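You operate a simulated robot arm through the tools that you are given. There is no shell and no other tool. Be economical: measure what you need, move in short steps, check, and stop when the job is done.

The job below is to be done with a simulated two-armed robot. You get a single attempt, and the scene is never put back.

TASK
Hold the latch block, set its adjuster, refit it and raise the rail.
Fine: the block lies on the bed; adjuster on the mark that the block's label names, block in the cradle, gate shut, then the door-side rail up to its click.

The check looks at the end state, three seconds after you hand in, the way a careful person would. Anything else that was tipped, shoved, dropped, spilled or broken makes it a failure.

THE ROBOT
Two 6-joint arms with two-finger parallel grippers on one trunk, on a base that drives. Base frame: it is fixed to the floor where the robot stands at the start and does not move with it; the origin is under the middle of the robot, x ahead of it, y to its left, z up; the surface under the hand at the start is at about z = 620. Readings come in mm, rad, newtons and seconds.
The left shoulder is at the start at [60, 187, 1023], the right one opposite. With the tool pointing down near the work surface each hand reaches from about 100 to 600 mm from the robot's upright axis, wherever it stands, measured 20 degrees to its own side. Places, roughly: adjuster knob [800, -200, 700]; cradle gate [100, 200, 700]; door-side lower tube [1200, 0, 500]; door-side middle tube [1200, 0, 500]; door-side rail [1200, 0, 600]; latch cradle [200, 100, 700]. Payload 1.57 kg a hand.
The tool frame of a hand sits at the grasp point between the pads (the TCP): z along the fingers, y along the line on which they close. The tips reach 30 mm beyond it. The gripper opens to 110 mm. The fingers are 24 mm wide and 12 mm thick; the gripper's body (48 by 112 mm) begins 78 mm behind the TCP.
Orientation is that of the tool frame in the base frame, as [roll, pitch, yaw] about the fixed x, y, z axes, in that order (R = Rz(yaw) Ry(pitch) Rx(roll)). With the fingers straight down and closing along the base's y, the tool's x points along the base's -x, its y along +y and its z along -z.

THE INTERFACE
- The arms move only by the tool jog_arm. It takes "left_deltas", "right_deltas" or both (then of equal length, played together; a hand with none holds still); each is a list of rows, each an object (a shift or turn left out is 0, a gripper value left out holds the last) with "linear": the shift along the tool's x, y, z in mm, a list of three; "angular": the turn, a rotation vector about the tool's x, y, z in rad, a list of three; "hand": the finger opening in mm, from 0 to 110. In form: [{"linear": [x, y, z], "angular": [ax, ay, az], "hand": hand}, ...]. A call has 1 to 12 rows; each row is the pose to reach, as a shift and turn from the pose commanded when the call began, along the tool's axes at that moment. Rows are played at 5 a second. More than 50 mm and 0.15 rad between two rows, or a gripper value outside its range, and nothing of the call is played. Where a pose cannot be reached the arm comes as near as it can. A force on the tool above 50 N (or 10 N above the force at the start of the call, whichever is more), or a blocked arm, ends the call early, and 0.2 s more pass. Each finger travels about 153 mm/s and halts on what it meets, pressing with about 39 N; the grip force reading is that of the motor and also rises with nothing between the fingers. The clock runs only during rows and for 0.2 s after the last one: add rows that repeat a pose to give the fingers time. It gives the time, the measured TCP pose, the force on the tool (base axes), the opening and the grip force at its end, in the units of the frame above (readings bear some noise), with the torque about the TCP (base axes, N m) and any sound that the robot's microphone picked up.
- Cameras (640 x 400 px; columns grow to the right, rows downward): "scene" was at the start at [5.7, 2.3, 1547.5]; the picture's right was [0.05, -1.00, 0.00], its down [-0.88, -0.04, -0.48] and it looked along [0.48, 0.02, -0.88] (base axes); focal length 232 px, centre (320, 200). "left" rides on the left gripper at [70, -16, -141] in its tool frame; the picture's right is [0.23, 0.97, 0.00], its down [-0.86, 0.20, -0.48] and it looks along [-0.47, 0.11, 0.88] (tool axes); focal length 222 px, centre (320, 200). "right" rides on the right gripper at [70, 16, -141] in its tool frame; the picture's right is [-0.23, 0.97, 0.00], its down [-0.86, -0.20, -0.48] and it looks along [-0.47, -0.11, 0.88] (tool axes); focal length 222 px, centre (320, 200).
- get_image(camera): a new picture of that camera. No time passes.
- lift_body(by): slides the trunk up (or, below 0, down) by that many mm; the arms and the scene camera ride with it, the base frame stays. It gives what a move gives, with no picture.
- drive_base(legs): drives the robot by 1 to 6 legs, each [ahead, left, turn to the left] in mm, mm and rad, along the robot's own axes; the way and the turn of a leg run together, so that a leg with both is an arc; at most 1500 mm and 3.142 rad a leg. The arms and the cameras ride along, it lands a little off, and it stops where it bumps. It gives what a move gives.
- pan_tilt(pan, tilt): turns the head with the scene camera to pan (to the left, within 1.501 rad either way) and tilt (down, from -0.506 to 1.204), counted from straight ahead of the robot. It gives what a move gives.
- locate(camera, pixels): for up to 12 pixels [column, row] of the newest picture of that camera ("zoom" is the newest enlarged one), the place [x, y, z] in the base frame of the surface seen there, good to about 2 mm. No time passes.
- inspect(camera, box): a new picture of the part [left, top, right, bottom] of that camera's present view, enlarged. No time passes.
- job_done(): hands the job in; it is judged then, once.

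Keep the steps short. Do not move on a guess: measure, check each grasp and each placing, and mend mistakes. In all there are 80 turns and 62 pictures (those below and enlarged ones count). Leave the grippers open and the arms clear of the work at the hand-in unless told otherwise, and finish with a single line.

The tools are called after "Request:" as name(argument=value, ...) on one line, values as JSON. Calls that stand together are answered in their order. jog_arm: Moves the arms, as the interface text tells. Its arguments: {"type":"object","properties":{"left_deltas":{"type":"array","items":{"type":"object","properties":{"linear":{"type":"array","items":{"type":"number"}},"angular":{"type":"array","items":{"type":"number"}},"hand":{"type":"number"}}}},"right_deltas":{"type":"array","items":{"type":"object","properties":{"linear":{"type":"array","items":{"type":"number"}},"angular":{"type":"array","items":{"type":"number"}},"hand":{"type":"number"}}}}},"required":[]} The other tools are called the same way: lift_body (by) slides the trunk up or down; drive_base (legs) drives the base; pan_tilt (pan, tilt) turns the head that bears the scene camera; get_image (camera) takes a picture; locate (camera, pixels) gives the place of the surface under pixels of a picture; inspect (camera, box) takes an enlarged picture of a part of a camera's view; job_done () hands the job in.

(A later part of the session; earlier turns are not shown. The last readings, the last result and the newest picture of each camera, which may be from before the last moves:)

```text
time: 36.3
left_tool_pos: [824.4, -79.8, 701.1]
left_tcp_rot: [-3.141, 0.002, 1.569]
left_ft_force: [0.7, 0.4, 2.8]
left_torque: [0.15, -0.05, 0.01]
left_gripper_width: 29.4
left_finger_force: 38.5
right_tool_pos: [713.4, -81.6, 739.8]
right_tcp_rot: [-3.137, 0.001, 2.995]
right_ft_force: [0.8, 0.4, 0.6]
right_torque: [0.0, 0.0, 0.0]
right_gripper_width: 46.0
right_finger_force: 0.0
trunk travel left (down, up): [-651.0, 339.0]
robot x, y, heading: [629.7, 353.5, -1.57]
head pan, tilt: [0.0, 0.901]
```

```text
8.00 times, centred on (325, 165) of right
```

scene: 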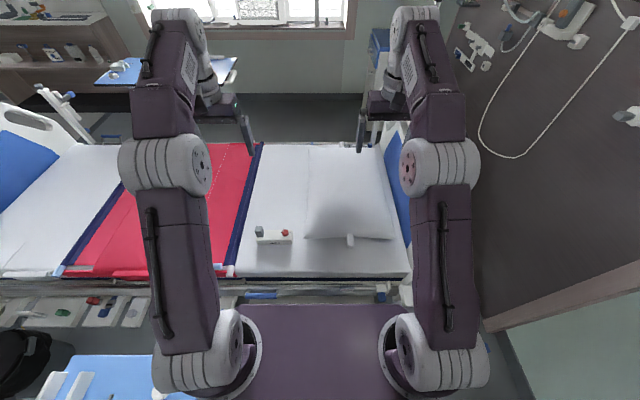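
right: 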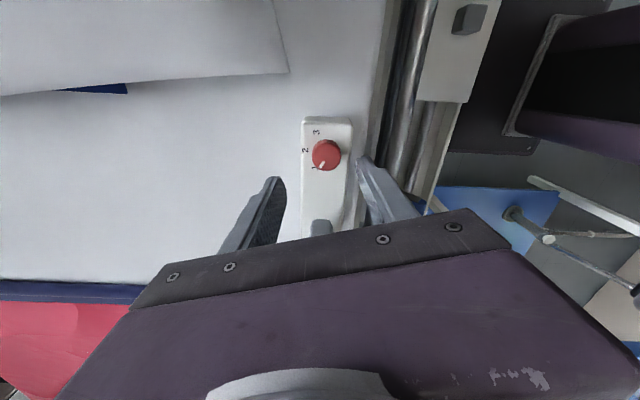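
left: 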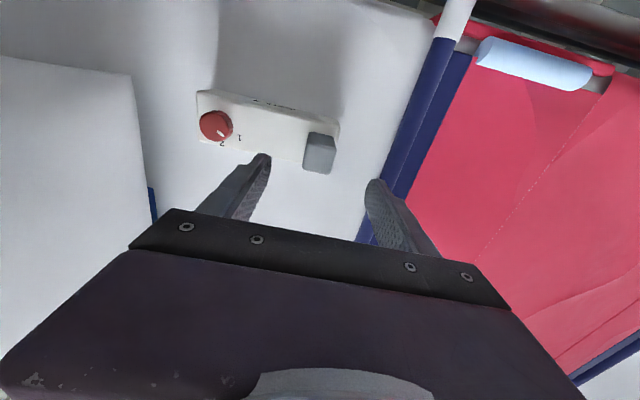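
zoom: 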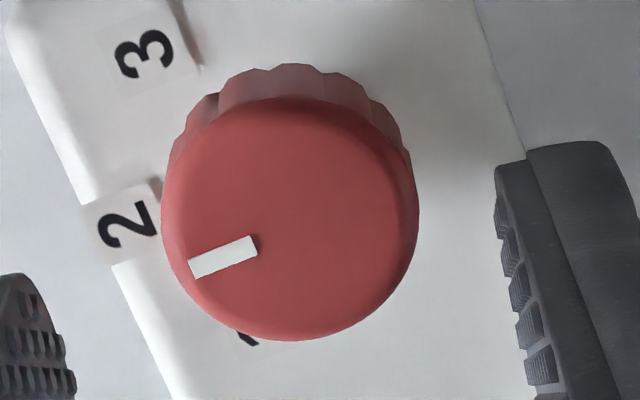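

The pointer runs along -y (x 713.4→712.6), in line with the digit 2 at x 713.9. The adjuster is set. I raise the right hand and return it, and raise the left hand with the block.

Request:
jog_arm(right_deltas=[{"linear": [0, 0, -40]}, {"linear": [0, 0, -80]}, {"linear": [30, 0, -120], "angular": [0, 0, 0.14]}, {"linear": [60, 0, -140], "angular": [0, 0, 0.28]}, {"linear": [90, 0, -160], "angular": [0, 0, 0.42]}, {"linear": [120, 0, -180], "angular": [0, 0, 0.56]}, {"linear": [150, 0, -200], "angular": [0, 0, 0.7]}, {"linear": [170, 0, -220], "angular": [0, 0, 0.84]}, {"linear": [190, 0, -240], "angular": [0, 0, 0.98]}, {"linear": [200, 0, -260], "angular": [0, 0, 1.12]}, {"linear": [200, 0, -280], "angular": [0, 0, 1.26]}, {"linear": [200, 0, -280], "angular": [0, 0, 1.4]}], left_deltas=[{}, {}, {"linear": [0, 0, -15]}, {"linear": [0, 0, -30]}, {"linear": [0, 0, -60]}, {"linear": [0, 0, -90]}, {"linear": [0, 0, -120]}, {"linear": [0, 0, -150]}, {"linear": [0, 0, -150]}, {"linear": [0, 0, -150]}, {"linear": [0, 0, -150]}, {"linear": [0, 0, -150]}])

Request:
drive_base(legs=[[-250, 0, 0], [0, -470, 0]])

Request:
pan_tilt(pan=0.1, tilt=1.0)

Request:
get_image(camera="scene")

```text
time: 38.9
left_tool_pos: [825.2, -79.7, 851.3]
left_tcp_rot: [-3.141, 0.004, 1.57]
left_ft_force: [0.1, 0.1, -2.4]
left_torque: [0.0, -0.14, -0.03]
left_gripper_width: 29.6
left_finger_force: 38.9
right_tool_pos: [514.8, -48.8, 1019.0]
right_tcp_rot: [-3.141, 0.001, 1.594]
right_ft_force: [0.3, -0.1, 0.5]
right_torque: [0.0, 0.01, 0.01]
right_gripper_width: 46.1
right_finger_force: 0.0
trunk travel left (down, up): [-651.0, 339.0]
robot x, y, heading: [628.5, 352.8, -1.567]
head pan, tilt: [0.0, 0.901]
```

```text
time: 43.1
left_tool_pos: [357.0, 169.9, 851.1]
left_tcp_rot: [3.141, 0.002, 1.568]
left_ft_force: [-0.1, 0.1, -2.6]
left_torque: [0.0, -0.14, 0.01]
left_gripper_width: 29.8
left_finger_force: 38.6
right_tool_pos: [48.0, 201.1, 1019.6]
right_tcp_rot: [-3.141, 0.003, 1.594]
right_ft_force: [0.9, 0.5, 0.8]
right_torque: [-0.03, 0.03, 0.0]
right_gripper_width: 46.0
right_finger_force: 0.0
trunk travel left (down, up): [-651.0, 339.0]
robot x, y, heading: [161.3, 601.0, -1.575]
head pan, tilt: [0.0, 0.901]
```

```text
time: 43.8
left_tool_pos: [357.5, 169.8, 852.0]
left_tcp_rot: [-3.14, 0.002, 1.57]
left_ft_force: [-0.7, -0.4, -2.5]
left_torque: [0.02, -0.19, -0.01]
left_gripper_width: 29.7
left_finger_force: 38.6
right_tool_pos: [46.7, 201.6, 1019.3]
right_tcp_rot: [-3.141, 0.004, 1.594]
right_ft_force: [-0.6, 0.9, 0.5]
right_torque: [0.03, -0.01, 0.01]
right_gripper_width: 46.2
right_finger_force: 0.0
trunk travel left (down, up): [-651.0, 339.0]
robot x, y, heading: [162.5, 601.5, -1.574]
head pan, tilt: [0.099, 1.0]
```

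```text
28 pictures are left
```

scene: 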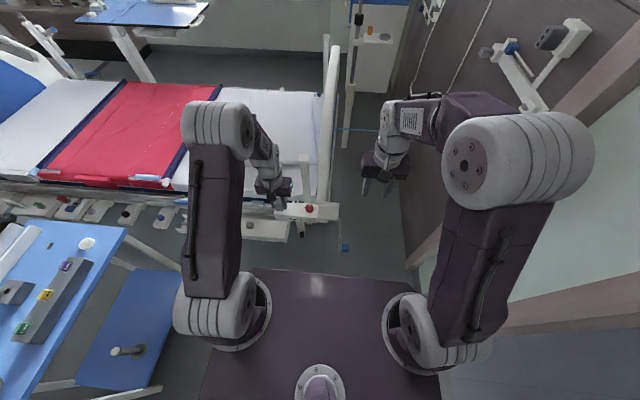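

The block is carried over beside the cradle. I'll enlarge the cradle region.

Request:
inspect(camera="scene", box=[240, 140, 380, 260])

```text
3.33 times, centred on (310, 200) of scene
```

zoom: 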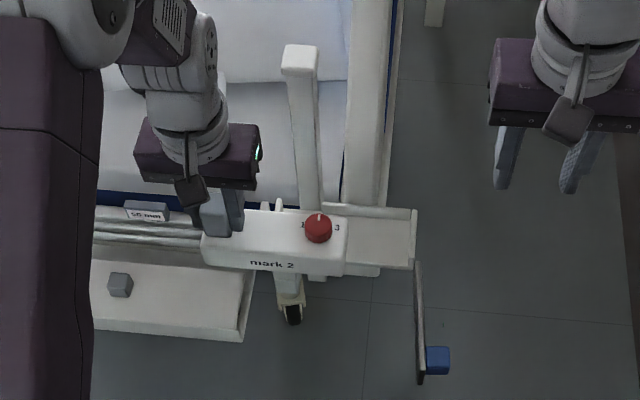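

The block hides the tray here, so I look with the right hand's camera.

Request:
get_image(camera="right")

```text
26 pictures are left
```

right: 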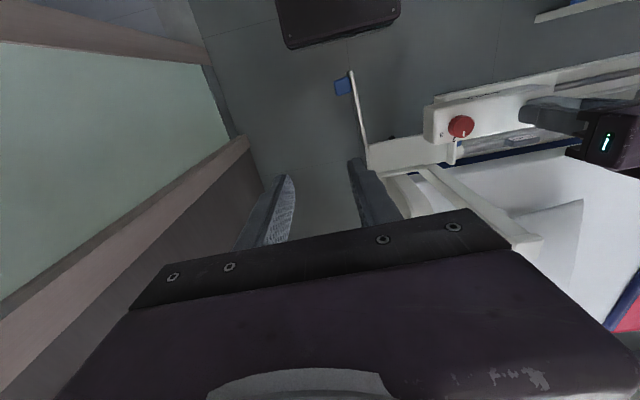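

I move the left hand with the block 150 mm toward +x so the tray is in view, then enlarge again.

Request:
jog_arm(left_deltas=[{"linear": [0, 45, 0]}, {"linear": [0, 90, 0]}, {"linear": [0, 130, 0]}, {"linear": [0, 160, 0]}])

Request:
inspect(camera="scene", box=[280, 150, 360, 250])

```text
time: 44.8
left_tool_pos: [517.5, 169.6, 851.1]
left_tcp_rot: [-3.14, 0.003, 1.569]
left_ft_force: [-0.2, -0.1, -2.7]
left_torque: [0.02, -0.16, -0.05]
left_gripper_width: 29.8
left_finger_force: 38.9
right_tool_pos: [48.7, 200.5, 1018.6]
right_tcp_rot: [-3.141, 0.004, 1.595]
right_ft_force: [0.4, -1.0, -0.3]
right_torque: [-0.02, 0.05, 0.0]
right_gripper_width: 46.1
right_finger_force: 0.1
trunk travel left (down, up): [-651.0, 339.0]
robot x, y, heading: [157.6, 600.4, -1.572]
head pan, tilt: [0.099, 1.0]
```

```text
4.00 times, centred on (320, 200) of scene
```

zoom: 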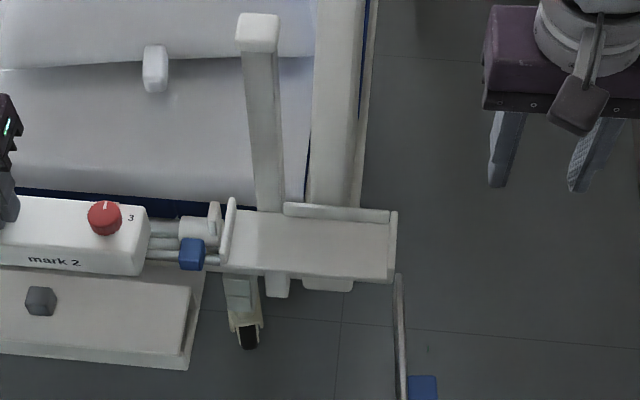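

Now the tray is open to view: back lip (285–390, 210), end lips (228,230) and (393,245). I measure them.

Request:
locate(camera="zoom", pixels=[[233, 205], [226, 250], [237, 245], [236, 262], [300, 222], [340, 225], [340, 212], [384, 225], [385, 270], [394, 215], [270, 268], [272, 205]])

Request:
locate(camera="scene", pixels=[[337, 206], [360, 206]])

Request:
locate(camera="zoom", pixels=[[260, 25], [282, 190], [257, 190], [397, 275], [400, 350], [422, 385], [390, 277], [400, 390], [215, 215], [190, 250]])

```text
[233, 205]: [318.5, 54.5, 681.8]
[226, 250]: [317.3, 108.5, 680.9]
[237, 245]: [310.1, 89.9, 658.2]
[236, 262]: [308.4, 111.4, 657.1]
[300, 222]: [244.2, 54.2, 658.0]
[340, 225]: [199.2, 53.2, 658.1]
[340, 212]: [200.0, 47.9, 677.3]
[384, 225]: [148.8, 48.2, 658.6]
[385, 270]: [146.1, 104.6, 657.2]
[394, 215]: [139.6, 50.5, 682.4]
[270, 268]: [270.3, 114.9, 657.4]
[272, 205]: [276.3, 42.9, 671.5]
```

```text
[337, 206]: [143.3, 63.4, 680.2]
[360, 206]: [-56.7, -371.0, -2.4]
```

```text
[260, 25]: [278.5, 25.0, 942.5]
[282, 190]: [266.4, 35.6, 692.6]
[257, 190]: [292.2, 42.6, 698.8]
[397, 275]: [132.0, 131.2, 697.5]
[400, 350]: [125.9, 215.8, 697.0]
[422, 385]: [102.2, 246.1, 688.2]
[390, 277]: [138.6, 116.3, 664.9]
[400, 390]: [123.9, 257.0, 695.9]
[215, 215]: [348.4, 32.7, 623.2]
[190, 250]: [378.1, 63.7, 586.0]
```

Tray floor: x 145–313, y 52–115, z 658. Block centre goes to about (229, 83), so the TCP goes to (288.5, 83). I carry it above the tray, first along x and then along y, staying high.

Request:
jog_arm(left_deltas=[{"linear": [0, -46, 0]}, {"linear": [0, -92, 0]}, {"linear": [0, -138, 0]}, {"linear": [0, -184, 0]}, {"linear": [0, -229, 0]}, {"linear": [-30, -229, 0]}, {"linear": [-60, -229, 0]}, {"linear": [-86, -229, 0]}, {"linear": [-86, -229, 40]}, {"linear": [-86, -229, 60]}, {"linear": [-86, -229, 60]}])

Request:
inspect(camera="scene", box=[280, 150, 360, 250])

Request:
inspect(camera="left", box=[120, 40, 400, 215])

```text
time: 46.7
left_tool_pos: [285.9, 85.0, 847.8]
left_tcp_rot: [-3.14, 0.009, 1.57]
left_ft_force: [0.0, 2.3, 1.5]
left_torque: [0.01, -0.14, -0.06]
left_gripper_width: 29.7
left_finger_force: 38.6
right_tool_pos: [46.8, 202.6, 1020.4]
right_tcp_rot: [-3.141, 0.006, 1.595]
right_ft_force: [0.5, -0.6, -0.8]
right_torque: [0.02, -0.01, -0.02]
right_gripper_width: 46.0
right_finger_force: 0.0
trunk travel left (down, up): [-651.0, 339.0]
robot x, y, heading: [160.7, 600.6, -1.574]
head pan, tilt: [0.099, 1.0]
stopped in row 9 (left hand): the force on the tool passed its limit at 80 N (the readings are from after the stop); the commanded pose is now the measured one
```

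```text
4.00 times, centred on (320, 200) of scene
```

zoom: 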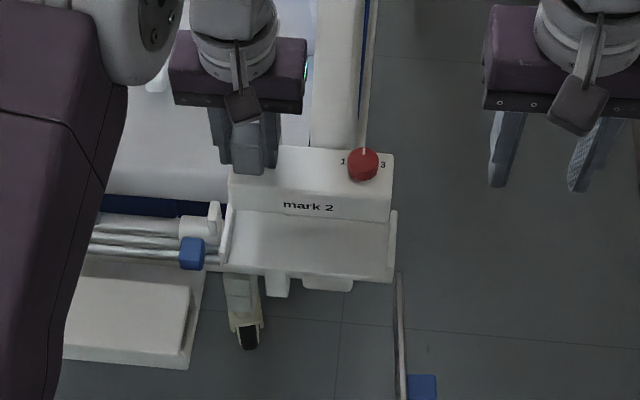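

```text
2.29 times, centred on (260, 128) of left
```

zoom: 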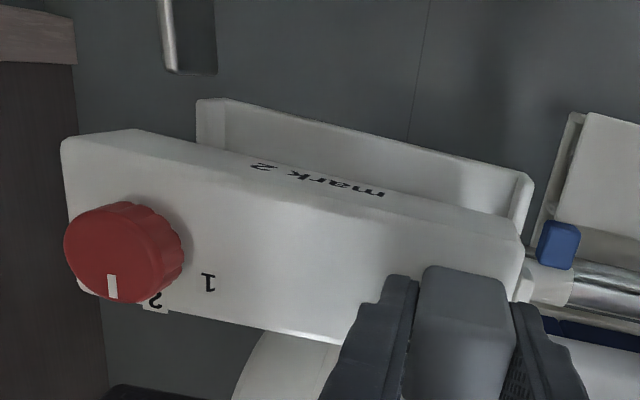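

The descent met something: a hand part above touched the top of the white tower (z 944), and the call stopped there. The block is still held. I lift 20 mm, back away 70 mm toward +y and look at the tower top.

Request:
jog_arm(left_deltas=[{"linear": [0, 0, -20]}, {"linear": [35, 0, -25]}, {"linear": [75, 0, -25]}, {"linear": [75, 0, -25]}])

Request:
inspect(camera="scene", box=[280, 130, 360, 230])

Request:
locate(camera="zoom", pixels=[[237, 100], [282, 100], [237, 118], [278, 120], [260, 97], [262, 125], [262, 133], [250, 200], [245, 110], [270, 110]])

```text
time: 47.7
left_tool_pos: [285.5, 157.4, 870.0]
left_tcp_rot: [-3.139, 0.007, 1.568]
left_ft_force: [-0.6, -0.3, -2.5]
left_torque: [0.04, -0.16, 0.02]
left_gripper_width: 30.0
left_finger_force: 39.3
right_tool_pos: [47.0, 201.0, 1019.2]
right_tcp_rot: [3.141, 0.001, 1.596]
right_ft_force: [0.1, -0.8, 0.3]
right_torque: [-0.01, -0.03, 0.02]
right_gripper_width: 45.9
right_finger_force: 0.0
trunk travel left (down, up): [-651.0, 339.0]
robot x, y, heading: [159.5, 607.7, -1.573]
head pan, tilt: [0.099, 1.0]
```

```text
4.00 times, centred on (320, 180) of scene
```

zoom: 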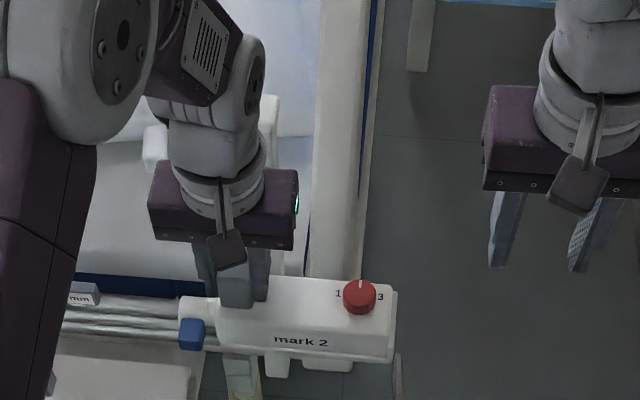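

```text
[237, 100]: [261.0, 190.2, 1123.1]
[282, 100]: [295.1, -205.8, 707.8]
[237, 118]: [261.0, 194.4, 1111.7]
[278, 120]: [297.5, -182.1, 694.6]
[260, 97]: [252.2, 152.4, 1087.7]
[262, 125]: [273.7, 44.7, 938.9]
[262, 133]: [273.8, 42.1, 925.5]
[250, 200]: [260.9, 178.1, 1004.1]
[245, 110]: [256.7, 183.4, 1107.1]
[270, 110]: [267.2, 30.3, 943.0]
```

The cap reaches y≈45. I also check the white headboard frame that ends behind the tray, and the gripper's own outline.

Request:
locate(camera="zoom", pixels=[[320, 150], [340, 150], [360, 150], [320, 240], [335, 265], [350, 270], [310, 270], [200, 215], [230, 180], [160, 215], [280, 215], [225, 245]])

Request:
get_image(camera="right")

```text
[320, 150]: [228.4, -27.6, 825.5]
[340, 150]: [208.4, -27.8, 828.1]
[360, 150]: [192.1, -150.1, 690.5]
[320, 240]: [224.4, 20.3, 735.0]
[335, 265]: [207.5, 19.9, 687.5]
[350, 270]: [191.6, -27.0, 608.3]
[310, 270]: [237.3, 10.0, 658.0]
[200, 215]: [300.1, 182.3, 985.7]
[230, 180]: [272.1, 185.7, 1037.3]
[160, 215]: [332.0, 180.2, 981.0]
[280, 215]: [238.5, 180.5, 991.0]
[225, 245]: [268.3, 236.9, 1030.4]
```

```text
21 pictures are left
```

right: 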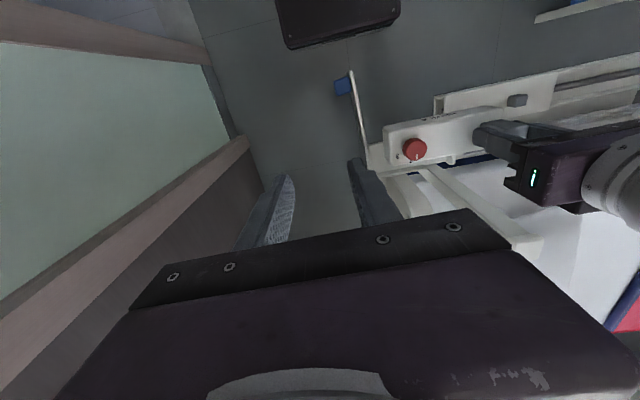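

The headboard ends at y 20 and the gripper looks symmetric, so clearance behind the hand is only small. I lean the hand 0.2 rad toward the robot. That moves the gripper well away from the tower, and the block will go in with its front edge lowest. I move over the tray and partly down.

Request:
jog_arm(left_deltas=[{"angular": [0, -0.1, 0]}, {"angular": [0, -0.2, 0]}, {"angular": [0, -0.2, 0], "linear": [-20, 2, 0]}, {"angular": [0, -0.2, 0], "linear": [-40, 3, 0]}, {"angular": [0, -0.2, 0], "linear": [-59, 3, 0]}, {"angular": [0, -0.2, 0], "linear": [-59, 3, 0]}, {"angular": [0, -0.2, 0], "linear": [-59, 3, 30]}, {"angular": [0, -0.2, 0], "linear": [-59, 3, 60]}, {"angular": [0, -0.2, 0], "linear": [-59, 3, 85]}, {"angular": [0, -0.2, 0], "linear": [-59, 3, 85]}])

Request:
inspect(camera="scene", box=[280, 150, 360, 250])

```text
time: 49.9
left_tool_pos: [289.5, 99.9, 785.5]
left_tcp_rot: [-3.14, 0.207, 1.568]
left_ft_force: [0.4, 0.3, -2.7]
left_torque: [0.02, -0.16, -0.01]
left_gripper_width: 29.5
left_finger_force: 38.3
right_tool_pos: [48.2, 201.9, 1018.8]
right_tcp_rot: [-3.141, 0.001, 1.594]
right_ft_force: [-0.7, 0.2, 0.2]
right_torque: [-0.05, 0.01, 0.0]
right_gripper_width: 46.2
right_finger_force: 0.1
trunk travel left (down, up): [-651.0, 339.0]
robot x, y, heading: [159.7, 605.9, -1.573]
head pan, tilt: [0.099, 1.0]
```

```text
4.00 times, centred on (320, 200) of scene
```

zoom: 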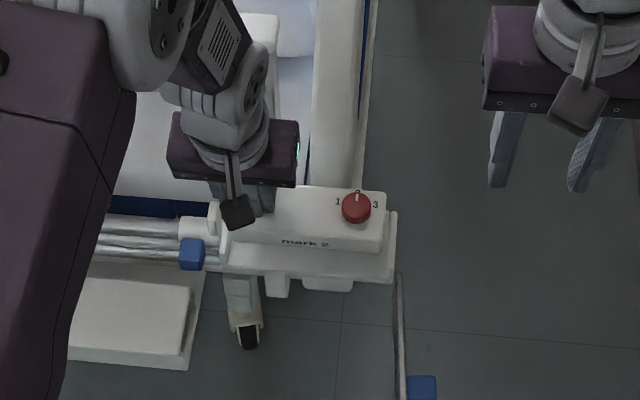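

No contact this time, and the block hangs over the tray. I check the block's ends against the tray.

Request:
locate(camera="zoom", pixels=[[384, 200], [378, 250], [384, 195], [300, 235], [300, 250], [392, 240], [238, 238], [300, 190], [230, 235], [350, 248]])

```text
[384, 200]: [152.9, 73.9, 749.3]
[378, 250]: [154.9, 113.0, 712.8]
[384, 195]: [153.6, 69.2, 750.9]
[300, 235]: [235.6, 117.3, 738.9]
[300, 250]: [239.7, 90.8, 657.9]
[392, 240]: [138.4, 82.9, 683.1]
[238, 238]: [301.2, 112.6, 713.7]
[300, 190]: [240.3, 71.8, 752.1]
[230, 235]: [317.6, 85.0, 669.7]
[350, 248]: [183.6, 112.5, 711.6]
```

The block spans x 153–309 inside 145–313, with its front lower edge at y≈110. I lower straight down 38 mm in small steps.

Request:
jog_arm(left_deltas=[{"linear": [3, -1.5, 18]}, {"linear": [5, -1.5, 29]}, {"linear": [6, -1.5, 34]}, {"linear": [6.6, -1.5, 37.4]}, {"linear": [6.6, -1.5, 37.4]}])

Request:
inspect(camera="scene", box=[280, 150, 360, 250])

Request:
locate(camera="zoom", pixels=[[386, 212], [375, 262], [300, 255], [340, 262], [392, 240], [300, 210], [230, 235], [240, 255]])

```text
time: 51.1
left_tool_pos: [288.7, 97.8, 747.1]
left_tcp_rot: [-3.139, 0.208, 1.57]
left_ft_force: [-0.1, 0.1, -1.6]
left_torque: [0.04, -0.15, 0.0]
left_gripper_width: 29.6
left_finger_force: 38.7
right_tool_pos: [46.8, 201.1, 1019.0]
right_tcp_rot: [3.14, 0.002, 1.596]
right_ft_force: [0.0, 0.4, 0.1]
right_torque: [0.0, -0.04, -0.01]
right_gripper_width: 45.7
right_finger_force: 0.0
trunk travel left (down, up): [-651.0, 339.0]
robot x, y, heading: [159.5, 605.1, -1.572]
head pan, tilt: [0.099, 1.0]
```

```text
4.00 times, centred on (320, 200) of scene
```

zoom: 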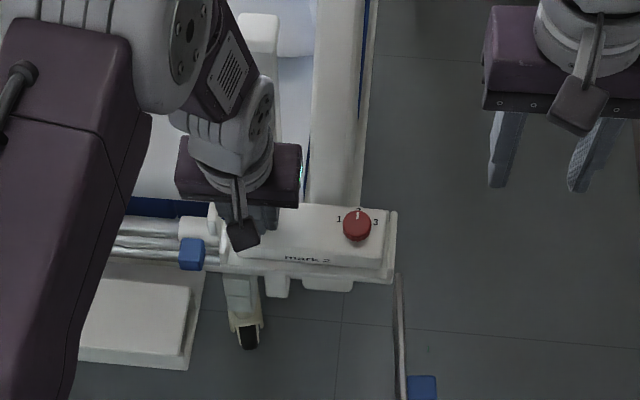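

```text
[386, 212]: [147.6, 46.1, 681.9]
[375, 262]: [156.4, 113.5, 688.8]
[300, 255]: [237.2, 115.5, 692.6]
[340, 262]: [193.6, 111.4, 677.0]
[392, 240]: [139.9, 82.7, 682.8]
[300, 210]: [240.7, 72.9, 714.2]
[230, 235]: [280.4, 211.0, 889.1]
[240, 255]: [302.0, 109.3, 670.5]
```

The front lower edge is just touching (y≈108) and the back edge is about 9 mm up. I open the left gripper so the block settles flat, then look.

Request:
jog_arm(left_deltas=[{"hand": 33}, {"hand": 40}, {"hand": 50}, {"hand": 50}])

Request:
inspect(camera="scene", box=[290, 180, 350, 240])

Request:
locate(camera="zoom", pixels=[[440, 180], [490, 250], [470, 330], [330, 330], [330, 250], [560, 260], [550, 330], [550, 250], [420, 260], [250, 340]])

```text
time: 52.1
left_tool_pos: [289.1, 98.4, 748.6]
left_tcp_rot: [-3.141, 0.206, 1.569]
left_ft_force: [0.0, 0.4, -0.2]
left_torque: [-0.02, 0.02, 0.0]
left_gripper_width: 50.1
left_finger_force: 0.0
right_tool_pos: [48.1, 201.2, 1019.8]
right_tcp_rot: [-3.141, 0.004, 1.596]
right_ft_force: [0.4, 0.1, -0.1]
right_torque: [0.02, 0.01, -0.02]
right_gripper_width: 46.2
right_finger_force: 0.1
trunk travel left (down, up): [-651.0, 339.0]
robot x, y, heading: [161.4, 603.1, -1.568]
head pan, tilt: [0.099, 1.0]
```

```text
6.67 times, centred on (320, 210) of scene
```

zoom: 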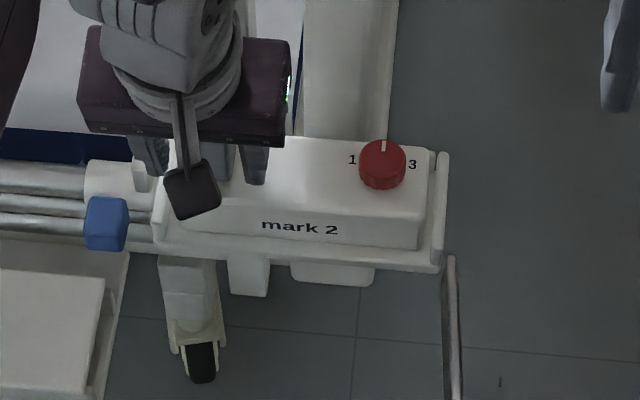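

```text
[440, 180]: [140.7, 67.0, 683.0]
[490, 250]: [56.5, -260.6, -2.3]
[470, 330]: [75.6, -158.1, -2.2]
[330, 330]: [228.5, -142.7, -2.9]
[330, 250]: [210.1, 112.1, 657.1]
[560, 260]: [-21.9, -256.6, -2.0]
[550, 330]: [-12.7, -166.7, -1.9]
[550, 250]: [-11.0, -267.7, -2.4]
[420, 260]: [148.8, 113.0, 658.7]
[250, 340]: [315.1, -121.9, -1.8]
```

The block sits flat in the tray with 1-2-3 readable and the pointer at 2. I raise the left hand away along its lean, and bring the closed right hand down outside the gate at about (88, 206).

Request:
jog_arm(left_deltas=[{"linear": [0, 0, -40]}, {"linear": [0, 0, -85]}, {"linear": [0, 0, -130]}, {"linear": [0, 0, -175]}, {"linear": [20, 40, -190]}, {"linear": [40, 80, -200], "angular": [0, 0.1, 0]}, {"linear": [60, 110, -200], "angular": [0, 0.2, 0]}, {"linear": [60, 110, -200], "angular": [0, 0.2, 0]}, {"linear": [60, 110, -200], "angular": [0, 0.2, 0]}], right_deltas=[{"linear": [2, 15, 10], "hand": 0}, {"linear": [4, 40, 40]}, {"linear": [4, 40, 88]}, {"linear": [4, 40, 136]}, {"linear": [4, 40, 184]}, {"linear": [4, 40, 230]}, {"linear": [4, 40, 270]}, {"linear": [4, 40, 300]}, {"linear": [4, 40, 300]}])

Request:
get_image(camera="scene")

Request:
inspect(camera="scene", box=[280, 160, 370, 260])

```text
time: 54.1
left_tool_pos: [401.1, 196.6, 930.7]
left_tcp_rot: [-3.141, 0.008, 1.57]
left_ft_force: [0.2, 0.3, 0.3]
left_torque: [0.01, 0.02, -0.01]
left_gripper_width: 50.1
left_finger_force: 0.1
right_tool_pos: [86.4, 204.6, 717.6]
right_tcp_rot: [-3.141, 0.003, 1.595]
right_ft_force: [-0.1, 0.3, -0.2]
right_torque: [0.01, -0.01, -0.02]
right_gripper_width: 0.0
right_finger_force: 21.3
trunk travel left (down, up): [-651.0, 339.0]
robot x, y, heading: [161.0, 603.0, -1.571]
head pan, tilt: [0.099, 1.0]
```

```text
17 pictures are left
```

scene: 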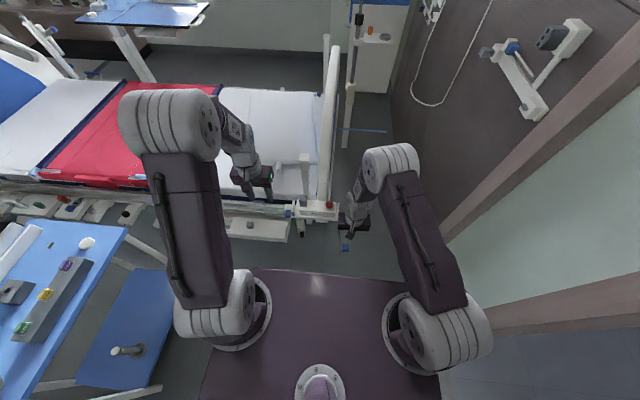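

```text
4.00 times, centred on (325, 210) of scene
```

zoom: 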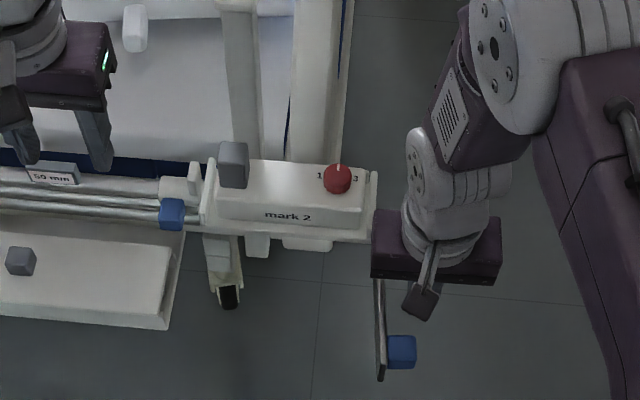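

The block lies neatly in the tray. Now I lower 14 mm more and sweep the closed fingers along the gate's arc to shut it.

Request:
jog_arm(right_deltas=[{"linear": [0, 0, 14]}, {"linear": [1.8, 23.7, 14]}, {"linear": [3.9, 40.7, 14]}, {"linear": [3.1, 55.7, 14]}, {"linear": [-0.3, 71, 14]}, {"linear": [-6.7, 85.5, 14]}, {"linear": [-15, 99.3, 14]}, {"linear": [-27.3, 111, 14]}, {"linear": [-40.5, 120.7, 14]}, {"linear": [-56.7, 127.7, 14]}, {"linear": [-66, 131, 14]}, {"linear": [-72, 132, 14]}])

Request:
inspect(camera="scene", box=[270, 160, 370, 250])

```text
time: 56.7
left_tool_pos: [401.4, 197.1, 932.5]
left_tcp_rot: [-3.141, 0.008, 1.571]
left_ft_force: [0.1, 0.3, -0.3]
left_torque: [0.01, -0.01, 0.0]
left_gripper_width: 50.3
left_finger_force: 0.1
right_tool_pos: [220.7, 140.6, 704.5]
right_tcp_rot: [-3.137, -0.001, 1.594]
right_ft_force: [-1.4, 11.0, 1.3]
right_torque: [0.07, -0.16, -0.06]
right_gripper_width: 0.2
right_finger_force: 21.0
trunk travel left (down, up): [-651.0, 339.0]
robot x, y, heading: [162.1, 603.6, -1.573]
head pan, tilt: [0.099, 1.0]
```

```text
4.44 times, centred on (320, 205) of scene
```

zoom: 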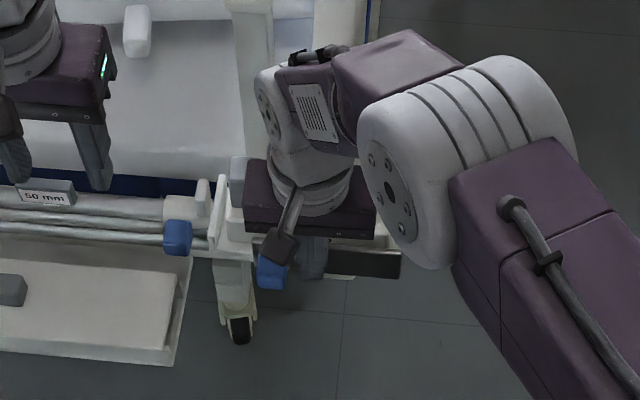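

The finger meets 11 N at y≈140, so the gate is nearly home or at its stop. I push on in small steps and listen for a click.

Request:
jog_arm(right_deltas=[{"linear": [-4, 2, 0]}, {"linear": [-8, 3, 0]}, {"linear": [-12, 3, 0]}, {"linear": [-12, 3, 0]}])

```text
time: 57.5
left_tool_pos: [401.1, 198.0, 931.5]
left_tcp_rot: [-3.138, 0.008, 1.569]
left_ft_force: [0.2, 0.6, 0.0]
left_torque: [-0.02, 0.01, 0.01]
left_gripper_width: 50.0
left_finger_force: 0.0
right_tool_pos: [221.4, 138.9, 700.9]
right_tcp_rot: [-3.127, -0.028, 1.594]
right_ft_force: [-1.7, 23.1, 9.1]
right_torque: [-0.08, 0.01, -0.06]
right_gripper_width: 0.0
right_finger_force: 21.4
trunk travel left (down, up): [-651.0, 339.0]
robot x, y, heading: [160.6, 602.9, -1.573]
head pan, tilt: [0.099, 1.0]
stopped in row 3 (right hand): the force on the tool passed its limit at 53 N (the readings are from after the stop); the commanded pose is now the measured one
```

It is against a hard stop. I back the hand off toward +y, raise it and look at the gate.

Request:
jog_arm(right_deltas=[{"linear": [20, 0, 0]}, {"linear": [40, 0, 0]}, {"linear": [40, -20, -40]}, {"linear": [50, -60, -80]}, {"linear": [60, -100, -120]}, {"linear": [60, -140, -160]}, {"linear": [60, -170, -200], "hand": 40}, {"linear": [60, -170, -240]}])

Request:
inspect(camera="scene", box=[280, 170, 360, 240])

Request:
locate(camera="zoom", pixels=[[160, 250], [250, 255], [350, 255], [400, 260], [300, 260], [200, 250], [300, 240], [430, 255]])

```text
refused: row 4 steps farther than a row can; nothing moved
```

```text
5.71 times, centred on (320, 205) of scene
```

zoom: 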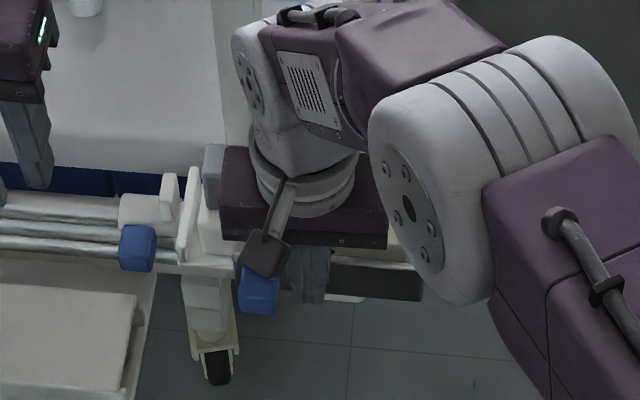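

```text
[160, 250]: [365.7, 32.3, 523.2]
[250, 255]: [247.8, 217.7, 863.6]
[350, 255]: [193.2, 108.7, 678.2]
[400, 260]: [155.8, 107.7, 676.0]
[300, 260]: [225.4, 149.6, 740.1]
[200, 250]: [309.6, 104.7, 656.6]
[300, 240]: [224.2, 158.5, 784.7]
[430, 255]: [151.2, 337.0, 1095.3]
```

The rows were too long, so nothing moved. I repeat with shorter steps.

Request:
jog_arm(right_deltas=[{"linear": [20, 0, 0]}, {"linear": [40, 0, 0]}, {"linear": [40, -15, -35]}, {"linear": [45, -40, -70]}, {"linear": [50, -65, -105]}, {"linear": [55, -95, -140]}, {"linear": [60, -125, -175], "hand": 40}, {"linear": [60, -155, -210]}, {"linear": [60, -175, -245]}])

Request:
inspect(camera="scene", box=[280, 170, 360, 240])

Request:
locate(camera="zoom", pixels=[[250, 280], [300, 265], [350, 265], [400, 265], [270, 255], [300, 252], [400, 250], [420, 280], [320, 235], [280, 215]])

```text
time: 59.5
left_tool_pos: [400.4, 197.3, 932.0]
left_tcp_rot: [3.14, 0.009, 1.57]
left_ft_force: [1.8, 0.4, 0.2]
left_torque: [-0.02, -0.02, 0.03]
left_gripper_width: 50.3
left_finger_force: 0.1
right_tool_pos: [46.2, 186.5, 948.6]
right_tcp_rot: [-3.131, -0.019, 1.595]
right_ft_force: [-0.1, 0.4, -0.6]
right_torque: [0.0, -0.01, -0.01]
right_gripper_width: 40.0
right_finger_force: 0.1
trunk travel left (down, up): [-651.0, 339.0]
robot x, y, heading: [161.8, 603.6, -1.575]
head pan, tilt: [0.099, 1.0]
```

```text
5.71 times, centred on (320, 205) of scene
```

zoom: 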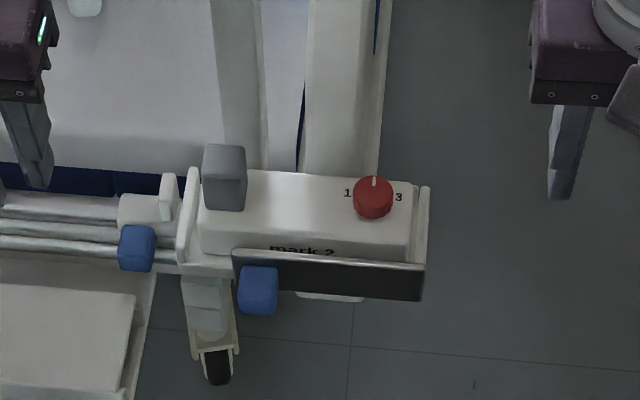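

```text
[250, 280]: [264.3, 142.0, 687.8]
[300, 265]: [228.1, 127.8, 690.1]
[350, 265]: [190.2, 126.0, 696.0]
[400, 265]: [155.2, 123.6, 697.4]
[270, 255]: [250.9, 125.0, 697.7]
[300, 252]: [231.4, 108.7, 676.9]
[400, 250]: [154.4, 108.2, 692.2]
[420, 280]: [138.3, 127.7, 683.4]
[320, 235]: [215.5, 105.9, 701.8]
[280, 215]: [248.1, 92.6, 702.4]
```

The gate is shut flat along the tray (y≈125), and the block is inside with its pointer on 2. Now the rail: I turn the head left to see it all.

Request:
pan_tilt(pan=0.75, tilt=0.8)

Request:
get_image(camera="scene")

```text
time: 60.5
left_tool_pos: [401.9, 196.7, 931.0]
left_tcp_rot: [-3.14, 0.007, 1.569]
left_ft_force: [-0.9, -1.0, 0.3]
left_torque: [-0.02, -0.02, 0.02]
left_gripper_width: 50.0
left_finger_force: 0.1
right_tool_pos: [47.5, 185.0, 948.0]
right_tcp_rot: [-3.131, -0.019, 1.594]
right_ft_force: [0.1, 0.6, 0.5]
right_torque: [0.02, 0.03, -0.02]
right_gripper_width: 40.3
right_finger_force: 0.0
trunk travel left (down, up): [-651.0, 339.0]
robot x, y, heading: [160.1, 600.9, -1.571]
head pan, tilt: [0.75, 0.799]
```

```text
12 pictures are left
```

scene: 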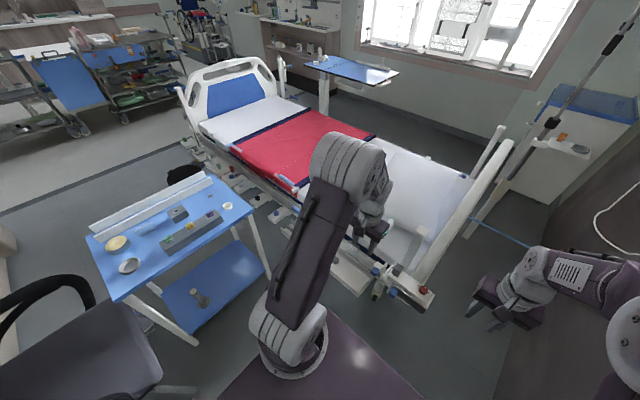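

I drive back beside the rail: 470 mm left, then 150 mm ahead, with the left hand's camera over the rail.

Request:
drive_base(legs=[[0, 470, 0], [130, 0, 0]])

Request:
pan_tilt(pan=0.25, tilt=0.95)

Request:
get_image(camera="scene")

Request:
inspect(camera="left", box=[0, 0, 640, 260])

```text
time: 64.2
left_tool_pos: [863.5, 67.3, 932.0]
left_tcp_rot: [-3.139, 0.008, 1.564]
left_ft_force: [0.7, 0.5, -0.4]
left_torque: [0.01, 0.01, 0.02]
left_gripper_width: 49.9
left_finger_force: 0.1
right_tool_pos: [508.8, 56.9, 948.7]
right_tcp_rot: [-3.132, -0.019, 1.589]
right_ft_force: [-0.1, 1.2, 0.3]
right_torque: [0.04, -0.01, 0.0]
right_gripper_width: 39.9
right_finger_force: 0.1
trunk travel left (down, up): [-651.0, 339.0]
robot x, y, heading: [622.1, 471.5, -1.577]
head pan, tilt: [0.75, 0.799]
```

```text
time: 65.1
left_tool_pos: [863.0, 65.8, 931.0]
left_tcp_rot: [-3.139, 0.008, 1.563]
left_ft_force: [0.6, -0.8, -0.8]
left_torque: [-0.03, 0.02, -0.01]
left_gripper_width: 50.6
left_finger_force: 0.1
right_tool_pos: [509.2, 57.1, 947.9]
right_tcp_rot: [-3.13, -0.018, 1.589]
right_ft_force: [-0.7, 0.2, -0.1]
right_torque: [0.01, -0.02, 0.0]
right_gripper_width: 40.2
right_finger_force: 0.1
trunk travel left (down, up): [-651.0, 339.0]
robot x, y, heading: [620.1, 473.7, -1.577]
head pan, tilt: [0.25, 0.949]
```

```text
11 pictures are left
```

scene: 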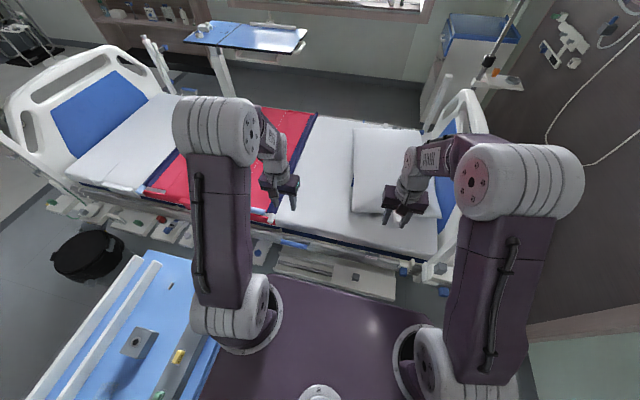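

```text
1.00 times, centred on (320, 130) of left (not enlarged: the box is as wide or as high as the picture)
```

zoom: 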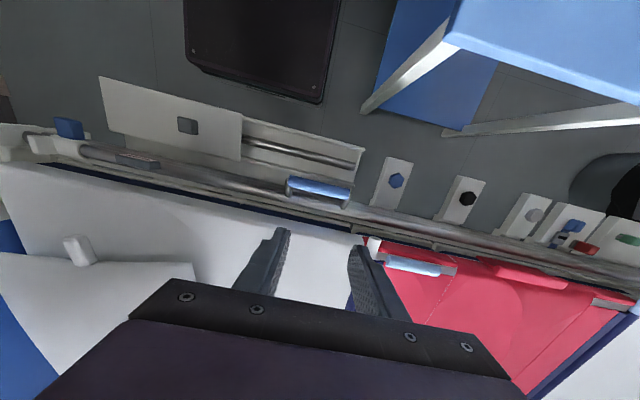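

The blue grab handle on the rail is at (320,190). I measure handle and tubes.

Request:
locate(camera="left", pixels=[[292, 182], [320, 188], [348, 195], [320, 184], [320, 193], [288, 188], [344, 205], [320, 200], [260, 180], [200, 162], [420, 218], [600, 262]])

Request:
inspect(camera="left", box=[250, 150, 390, 240])

Request:
locate(camera="scene", pixels=[[400, 262], [345, 252], [310, 245], [70, 190], [105, 207], [200, 222], [405, 270], [380, 258]])

```text
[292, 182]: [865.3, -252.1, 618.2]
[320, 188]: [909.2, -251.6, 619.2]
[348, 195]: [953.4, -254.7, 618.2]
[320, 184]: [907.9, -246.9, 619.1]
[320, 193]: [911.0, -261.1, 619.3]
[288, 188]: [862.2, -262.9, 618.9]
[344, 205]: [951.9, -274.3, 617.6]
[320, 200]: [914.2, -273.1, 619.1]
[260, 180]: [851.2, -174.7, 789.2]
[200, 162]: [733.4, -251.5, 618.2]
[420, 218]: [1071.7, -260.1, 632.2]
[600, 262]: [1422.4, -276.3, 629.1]
```

```text
4.44 times, centred on (320, 195) of left
```

zoom: 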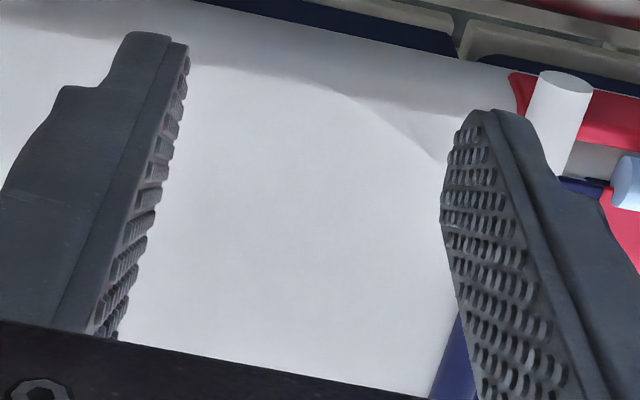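

```text
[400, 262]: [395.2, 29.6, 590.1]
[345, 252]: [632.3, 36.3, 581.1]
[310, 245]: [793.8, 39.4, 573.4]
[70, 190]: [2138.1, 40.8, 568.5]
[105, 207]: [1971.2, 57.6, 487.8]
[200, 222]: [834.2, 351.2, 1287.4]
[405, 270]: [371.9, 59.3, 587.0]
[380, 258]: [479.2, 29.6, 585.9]
```

The shown crop was shifted by 70 rows, so the handle is really at (320,118). I measure again.

Request:
locate(camera="left", pixels=[[292, 112], [320, 117], [348, 125], [320, 122], [320, 113], [289, 120], [344, 135], [320, 130], [260, 112], [200, 92], [420, 148], [600, 192]])

Request:
inspect(camera="left", box=[250, 80, 390, 170])

Request:
locate(camera="zoom", pixels=[[200, 130], [320, 160], [430, 190], [320, 145], [320, 185], [180, 160], [425, 225], [320, 215], [60, 150], [560, 270]])

```text
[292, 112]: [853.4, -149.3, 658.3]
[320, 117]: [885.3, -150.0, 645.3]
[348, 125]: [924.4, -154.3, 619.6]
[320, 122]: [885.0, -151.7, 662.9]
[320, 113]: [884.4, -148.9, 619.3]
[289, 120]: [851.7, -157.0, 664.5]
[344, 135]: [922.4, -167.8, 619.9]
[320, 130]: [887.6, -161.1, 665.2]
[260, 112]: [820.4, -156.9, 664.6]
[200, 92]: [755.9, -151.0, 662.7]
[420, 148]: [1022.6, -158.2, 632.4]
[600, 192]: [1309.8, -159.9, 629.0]
```

```text
4.44 times, centred on (320, 125) of left
```

zoom: 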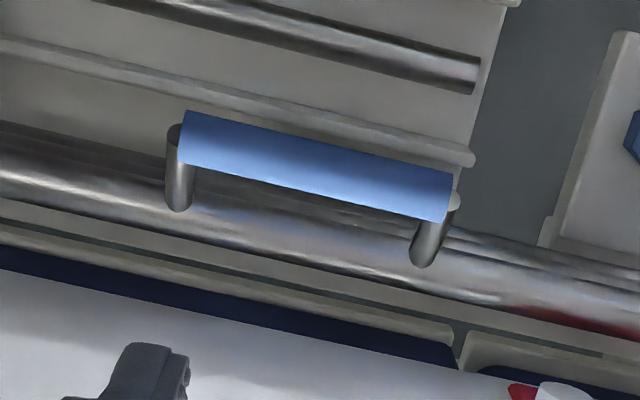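

```text
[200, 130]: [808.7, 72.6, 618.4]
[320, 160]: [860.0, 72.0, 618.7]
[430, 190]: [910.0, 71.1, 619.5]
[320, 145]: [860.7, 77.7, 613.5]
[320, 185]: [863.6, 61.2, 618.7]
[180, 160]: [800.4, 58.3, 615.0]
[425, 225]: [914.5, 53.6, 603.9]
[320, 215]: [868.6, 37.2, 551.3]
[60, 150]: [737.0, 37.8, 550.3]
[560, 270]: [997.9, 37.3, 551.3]
```

The handle is a blue bar along x from 803 to 917, centred at y≈67, z≈608. I turn the left hand 90° above it so it closes along y, and come down partway.

Request:
jog_arm(left_deltas=[{"angular": [0, 0, 0.143], "linear": [0, 0, 15]}, {"angular": [0, 0, 0.286], "linear": [0, 0, 30]}, {"angular": [0, 0, 0.429], "linear": [0, 0, 45]}, {"angular": [0, 0, 0.572], "linear": [0, 0, 60]}, {"angular": [0, 0, 0.715], "linear": [0, 0, 80]}, {"angular": [0, 0, 0.858], "linear": [0, 0, 100]}, {"angular": [0, 0, 1.0], "linear": [0, 0, 120]}, {"angular": [0, 0, 1.143], "linear": [0, 0, 140]}, {"angular": [0, 0, 1.286], "linear": [0, 0, 160]}, {"angular": [0, 0, 1.429], "linear": [1, -3, 180]}, {"angular": [0, 0, 1.565], "linear": [1, -3, 200], "hand": 46}, {"angular": [0, 0, 1.565], "linear": [1, -3, 230]}])

Request:
get_image(camera="left")

```text
time: 67.7
left_tool_pos: [860.0, 64.1, 701.9]
left_tcp_rot: [3.135, 0.002, -0.004]
left_ft_force: [-0.2, -0.2, -0.6]
left_torque: [-0.02, 0.02, 0.02]
left_gripper_width: 46.0
left_finger_force: 0.0
right_tool_pos: [510.8, 56.2, 947.9]
right_tcp_rot: [-3.131, -0.019, 1.589]
right_ft_force: [0.8, 0.3, -0.2]
right_torque: [0.04, 0.0, -0.01]
right_gripper_width: 39.9
right_finger_force: 0.1
trunk travel left (down, up): [-651.0, 339.0]
robot x, y, heading: [630.7, 474.3, -1.58]
head pan, tilt: [0.25, 0.949]
```

```text
7 pictures are left
```

left: 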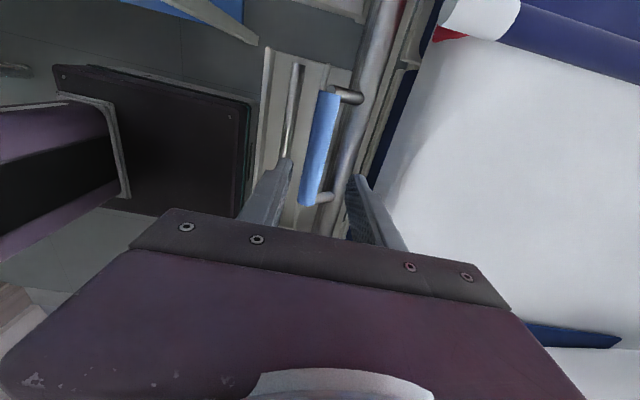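

The bar lies between the fingers. I measure its edges from here.

Request:
locate(camera="left", pixels=[[309, 150], [320, 150], [331, 150], [306, 180], [316, 180], [325, 180], [330, 98], [310, 200], [352, 110], [350, 96], [326, 198], [362, 60]])

```text
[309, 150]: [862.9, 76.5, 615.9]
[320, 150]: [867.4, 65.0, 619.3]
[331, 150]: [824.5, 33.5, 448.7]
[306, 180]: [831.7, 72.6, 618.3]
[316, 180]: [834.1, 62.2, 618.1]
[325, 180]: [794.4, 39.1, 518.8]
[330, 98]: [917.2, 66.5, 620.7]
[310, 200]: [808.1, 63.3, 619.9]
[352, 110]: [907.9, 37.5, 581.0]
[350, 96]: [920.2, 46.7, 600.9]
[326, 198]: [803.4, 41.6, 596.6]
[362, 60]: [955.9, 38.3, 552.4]
```

The bar is centred at y≈68 with its top at z 620. I shift 3.5 mm, go down to z≈618 and close.

Request:
jog_arm(left_deltas=[{"linear": [0, -3.5, 40], "hand": 46}, {"linear": [0, -3.5, 75]}, {"linear": [0, -3.5, 84]}, {"linear": [0, -3.5, 84], "hand": 25}, {"linear": [0, -3.5, 84], "hand": 10}, {"linear": [0, -3.5, 84], "hand": 10}])

```text
time: 69.1
left_tool_pos: [859.1, 67.7, 616.2]
left_tcp_rot: [3.134, 0.002, -0.002]
left_ft_force: [-0.5, 2.4, -2.9]
left_torque: [-0.07, -0.25, 0.03]
left_gripper_width: 21.5
left_finger_force: 34.8
right_tool_pos: [509.2, 57.1, 949.6]
right_tcp_rot: [-3.132, -0.019, 1.59]
right_ft_force: [0.0, -0.4, -0.3]
right_torque: [-0.02, -0.01, 0.0]
right_gripper_width: 39.8
right_finger_force: 0.0
trunk travel left (down, up): [-651.0, 339.0]
robot x, y, heading: [624.5, 473.3, -1.58]
head pan, tilt: [0.25, 0.949]
```

The handle is gripped (21.5 mm). I lift 24 mm slowly and read the forces.

Request:
jog_arm(left_deltas=[{"linear": [0, 0, -8]}, {"linear": [0, 0, -16]}, {"linear": [0, 0, -24]}, {"linear": [0, 0, -24]}])

```text
time: 70.1
left_tool_pos: [859.5, 67.9, 641.7]
left_tcp_rot: [3.137, 0.0, -0.003]
left_ft_force: [-8.0, 2.1, -15.4]
left_torque: [0.0, 0.36, 0.05]
left_gripper_width: 21.4
left_finger_force: 34.8
right_tool_pos: [509.8, 55.0, 948.4]
right_tcp_rot: [-3.131, -0.021, 1.589]
right_ft_force: [0.5, -0.1, 0.2]
right_torque: [0.02, -0.02, 0.03]
right_gripper_width: 39.7
right_finger_force: 0.1
trunk travel left (down, up): [-651.0, 339.0]
robot x, y, heading: [625.0, 473.7, -1.581]
head pan, tilt: [0.25, 0.949]
```

The rail moves: 15 N load, and it pulls the hand toward -x by 8 N, so it may swing along the bed. I lift another 40 mm, yielding a little toward -x.

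Request:
jog_arm(left_deltas=[{"linear": [-3, 0, -10]}, {"linear": [-5, 0, -20]}, {"linear": [-8, 0, -30]}, {"linear": [-10, 0, -40]}, {"linear": [-10, 0, -40]}])

Request:
get_image(camera="scene")

```text
time: 71.3
left_tool_pos: [852.3, 67.9, 681.1]
left_tcp_rot: [3.135, 0.004, 0.0]
left_ft_force: [21.4, -2.6, -13.6]
left_torque: [-0.06, -0.39, 0.05]
left_gripper_width: 21.5
left_finger_force: 34.9
right_tool_pos: [510.9, 55.7, 947.9]
right_tcp_rot: [-3.124, -0.021, 1.587]
right_ft_force: [-0.8, -0.4, -0.1]
right_torque: [0.02, -0.01, 0.01]
right_gripper_width: 39.8
right_finger_force: 0.1
trunk travel left (down, up): [-651.0, 339.0]
robot x, y, heading: [624.9, 476.2, -1.576]
head pan, tilt: [0.25, 0.949]
```

```text
6 pictures are left
```

scene: 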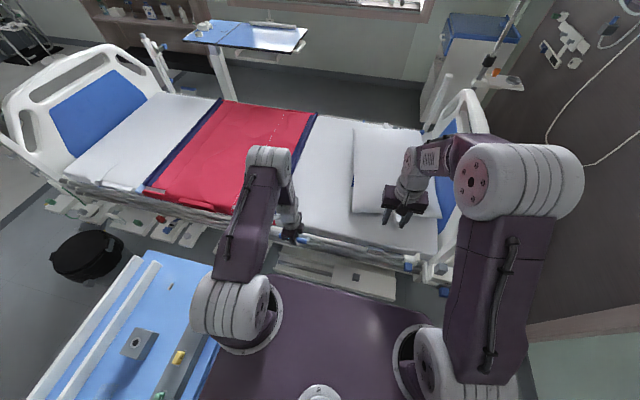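

Now the hand is pushed toward +x, so the rail moves straight up. I return to x≈859 and lift 60 mm more.

Request:
jog_arm(left_deltas=[{"linear": [4, 0, -5]}, {"linear": [7, 0, -15]}, {"linear": [7, 0, -30]}, {"linear": [7, 0, -45]}, {"linear": [7, 0, -60]}, {"linear": [7, 0, -60]}])

```text
time: 72.7
left_tool_pos: [855.4, 68.1, 742.7]
left_tcp_rot: [3.137, 0.001, -0.004]
left_ft_force: [-21.6, -3.4, -13.3]
left_torque: [-0.02, 0.54, 0.05]
left_gripper_width: 21.7
left_finger_force: 34.6
right_tool_pos: [507.1, 55.0, 947.7]
right_tcp_rot: [-3.132, -0.021, 1.588]
right_ft_force: [1.0, -0.2, 0.3]
right_torque: [-0.01, 0.01, -0.03]
right_gripper_width: 39.7
right_finger_force: 0.0
trunk travel left (down, up): [-651.0, 339.0]
robot x, y, heading: [624.5, 474.8, -1.575]
head pan, tilt: [0.25, 0.949]
```

The neutral x moves slowly toward -x as the rail rises, like a shallow arc. I follow it for 60 mm more.

Request:
jog_arm(left_deltas=[{"linear": [-5, 0, 0]}, {"linear": [-9, 0, -8]}, {"linear": [-11, 0, -20]}, {"linear": [-12.5, 0, -30]}, {"linear": [-14, 0, -40]}, {"linear": [-16, 0, -50]}, {"linear": [-18, 0, -60]}, {"linear": [-18, 0, -60]}])

```text
time: 74.5
left_tool_pos: [836.7, 69.4, 802.8]
left_tcp_rot: [3.134, 0.002, -0.001]
left_ft_force: [-0.1, 0.0, -0.3]
left_torque: [-0.02, 0.01, -0.03]
left_gripper_width: 10.3
left_finger_force: 0.1
right_tool_pos: [509.6, 56.9, 949.2]
right_tcp_rot: [-3.131, -0.02, 1.589]
right_ft_force: [-0.6, 0.9, -0.1]
right_torque: [-0.01, 0.02, -0.01]
right_gripper_width: 40.0
right_finger_force: 0.0
trunk travel left (down, up): [-651.0, 339.0]
robot x, y, heading: [623.5, 475.3, -1.584]
head pan, tilt: [0.25, 0.949]
```

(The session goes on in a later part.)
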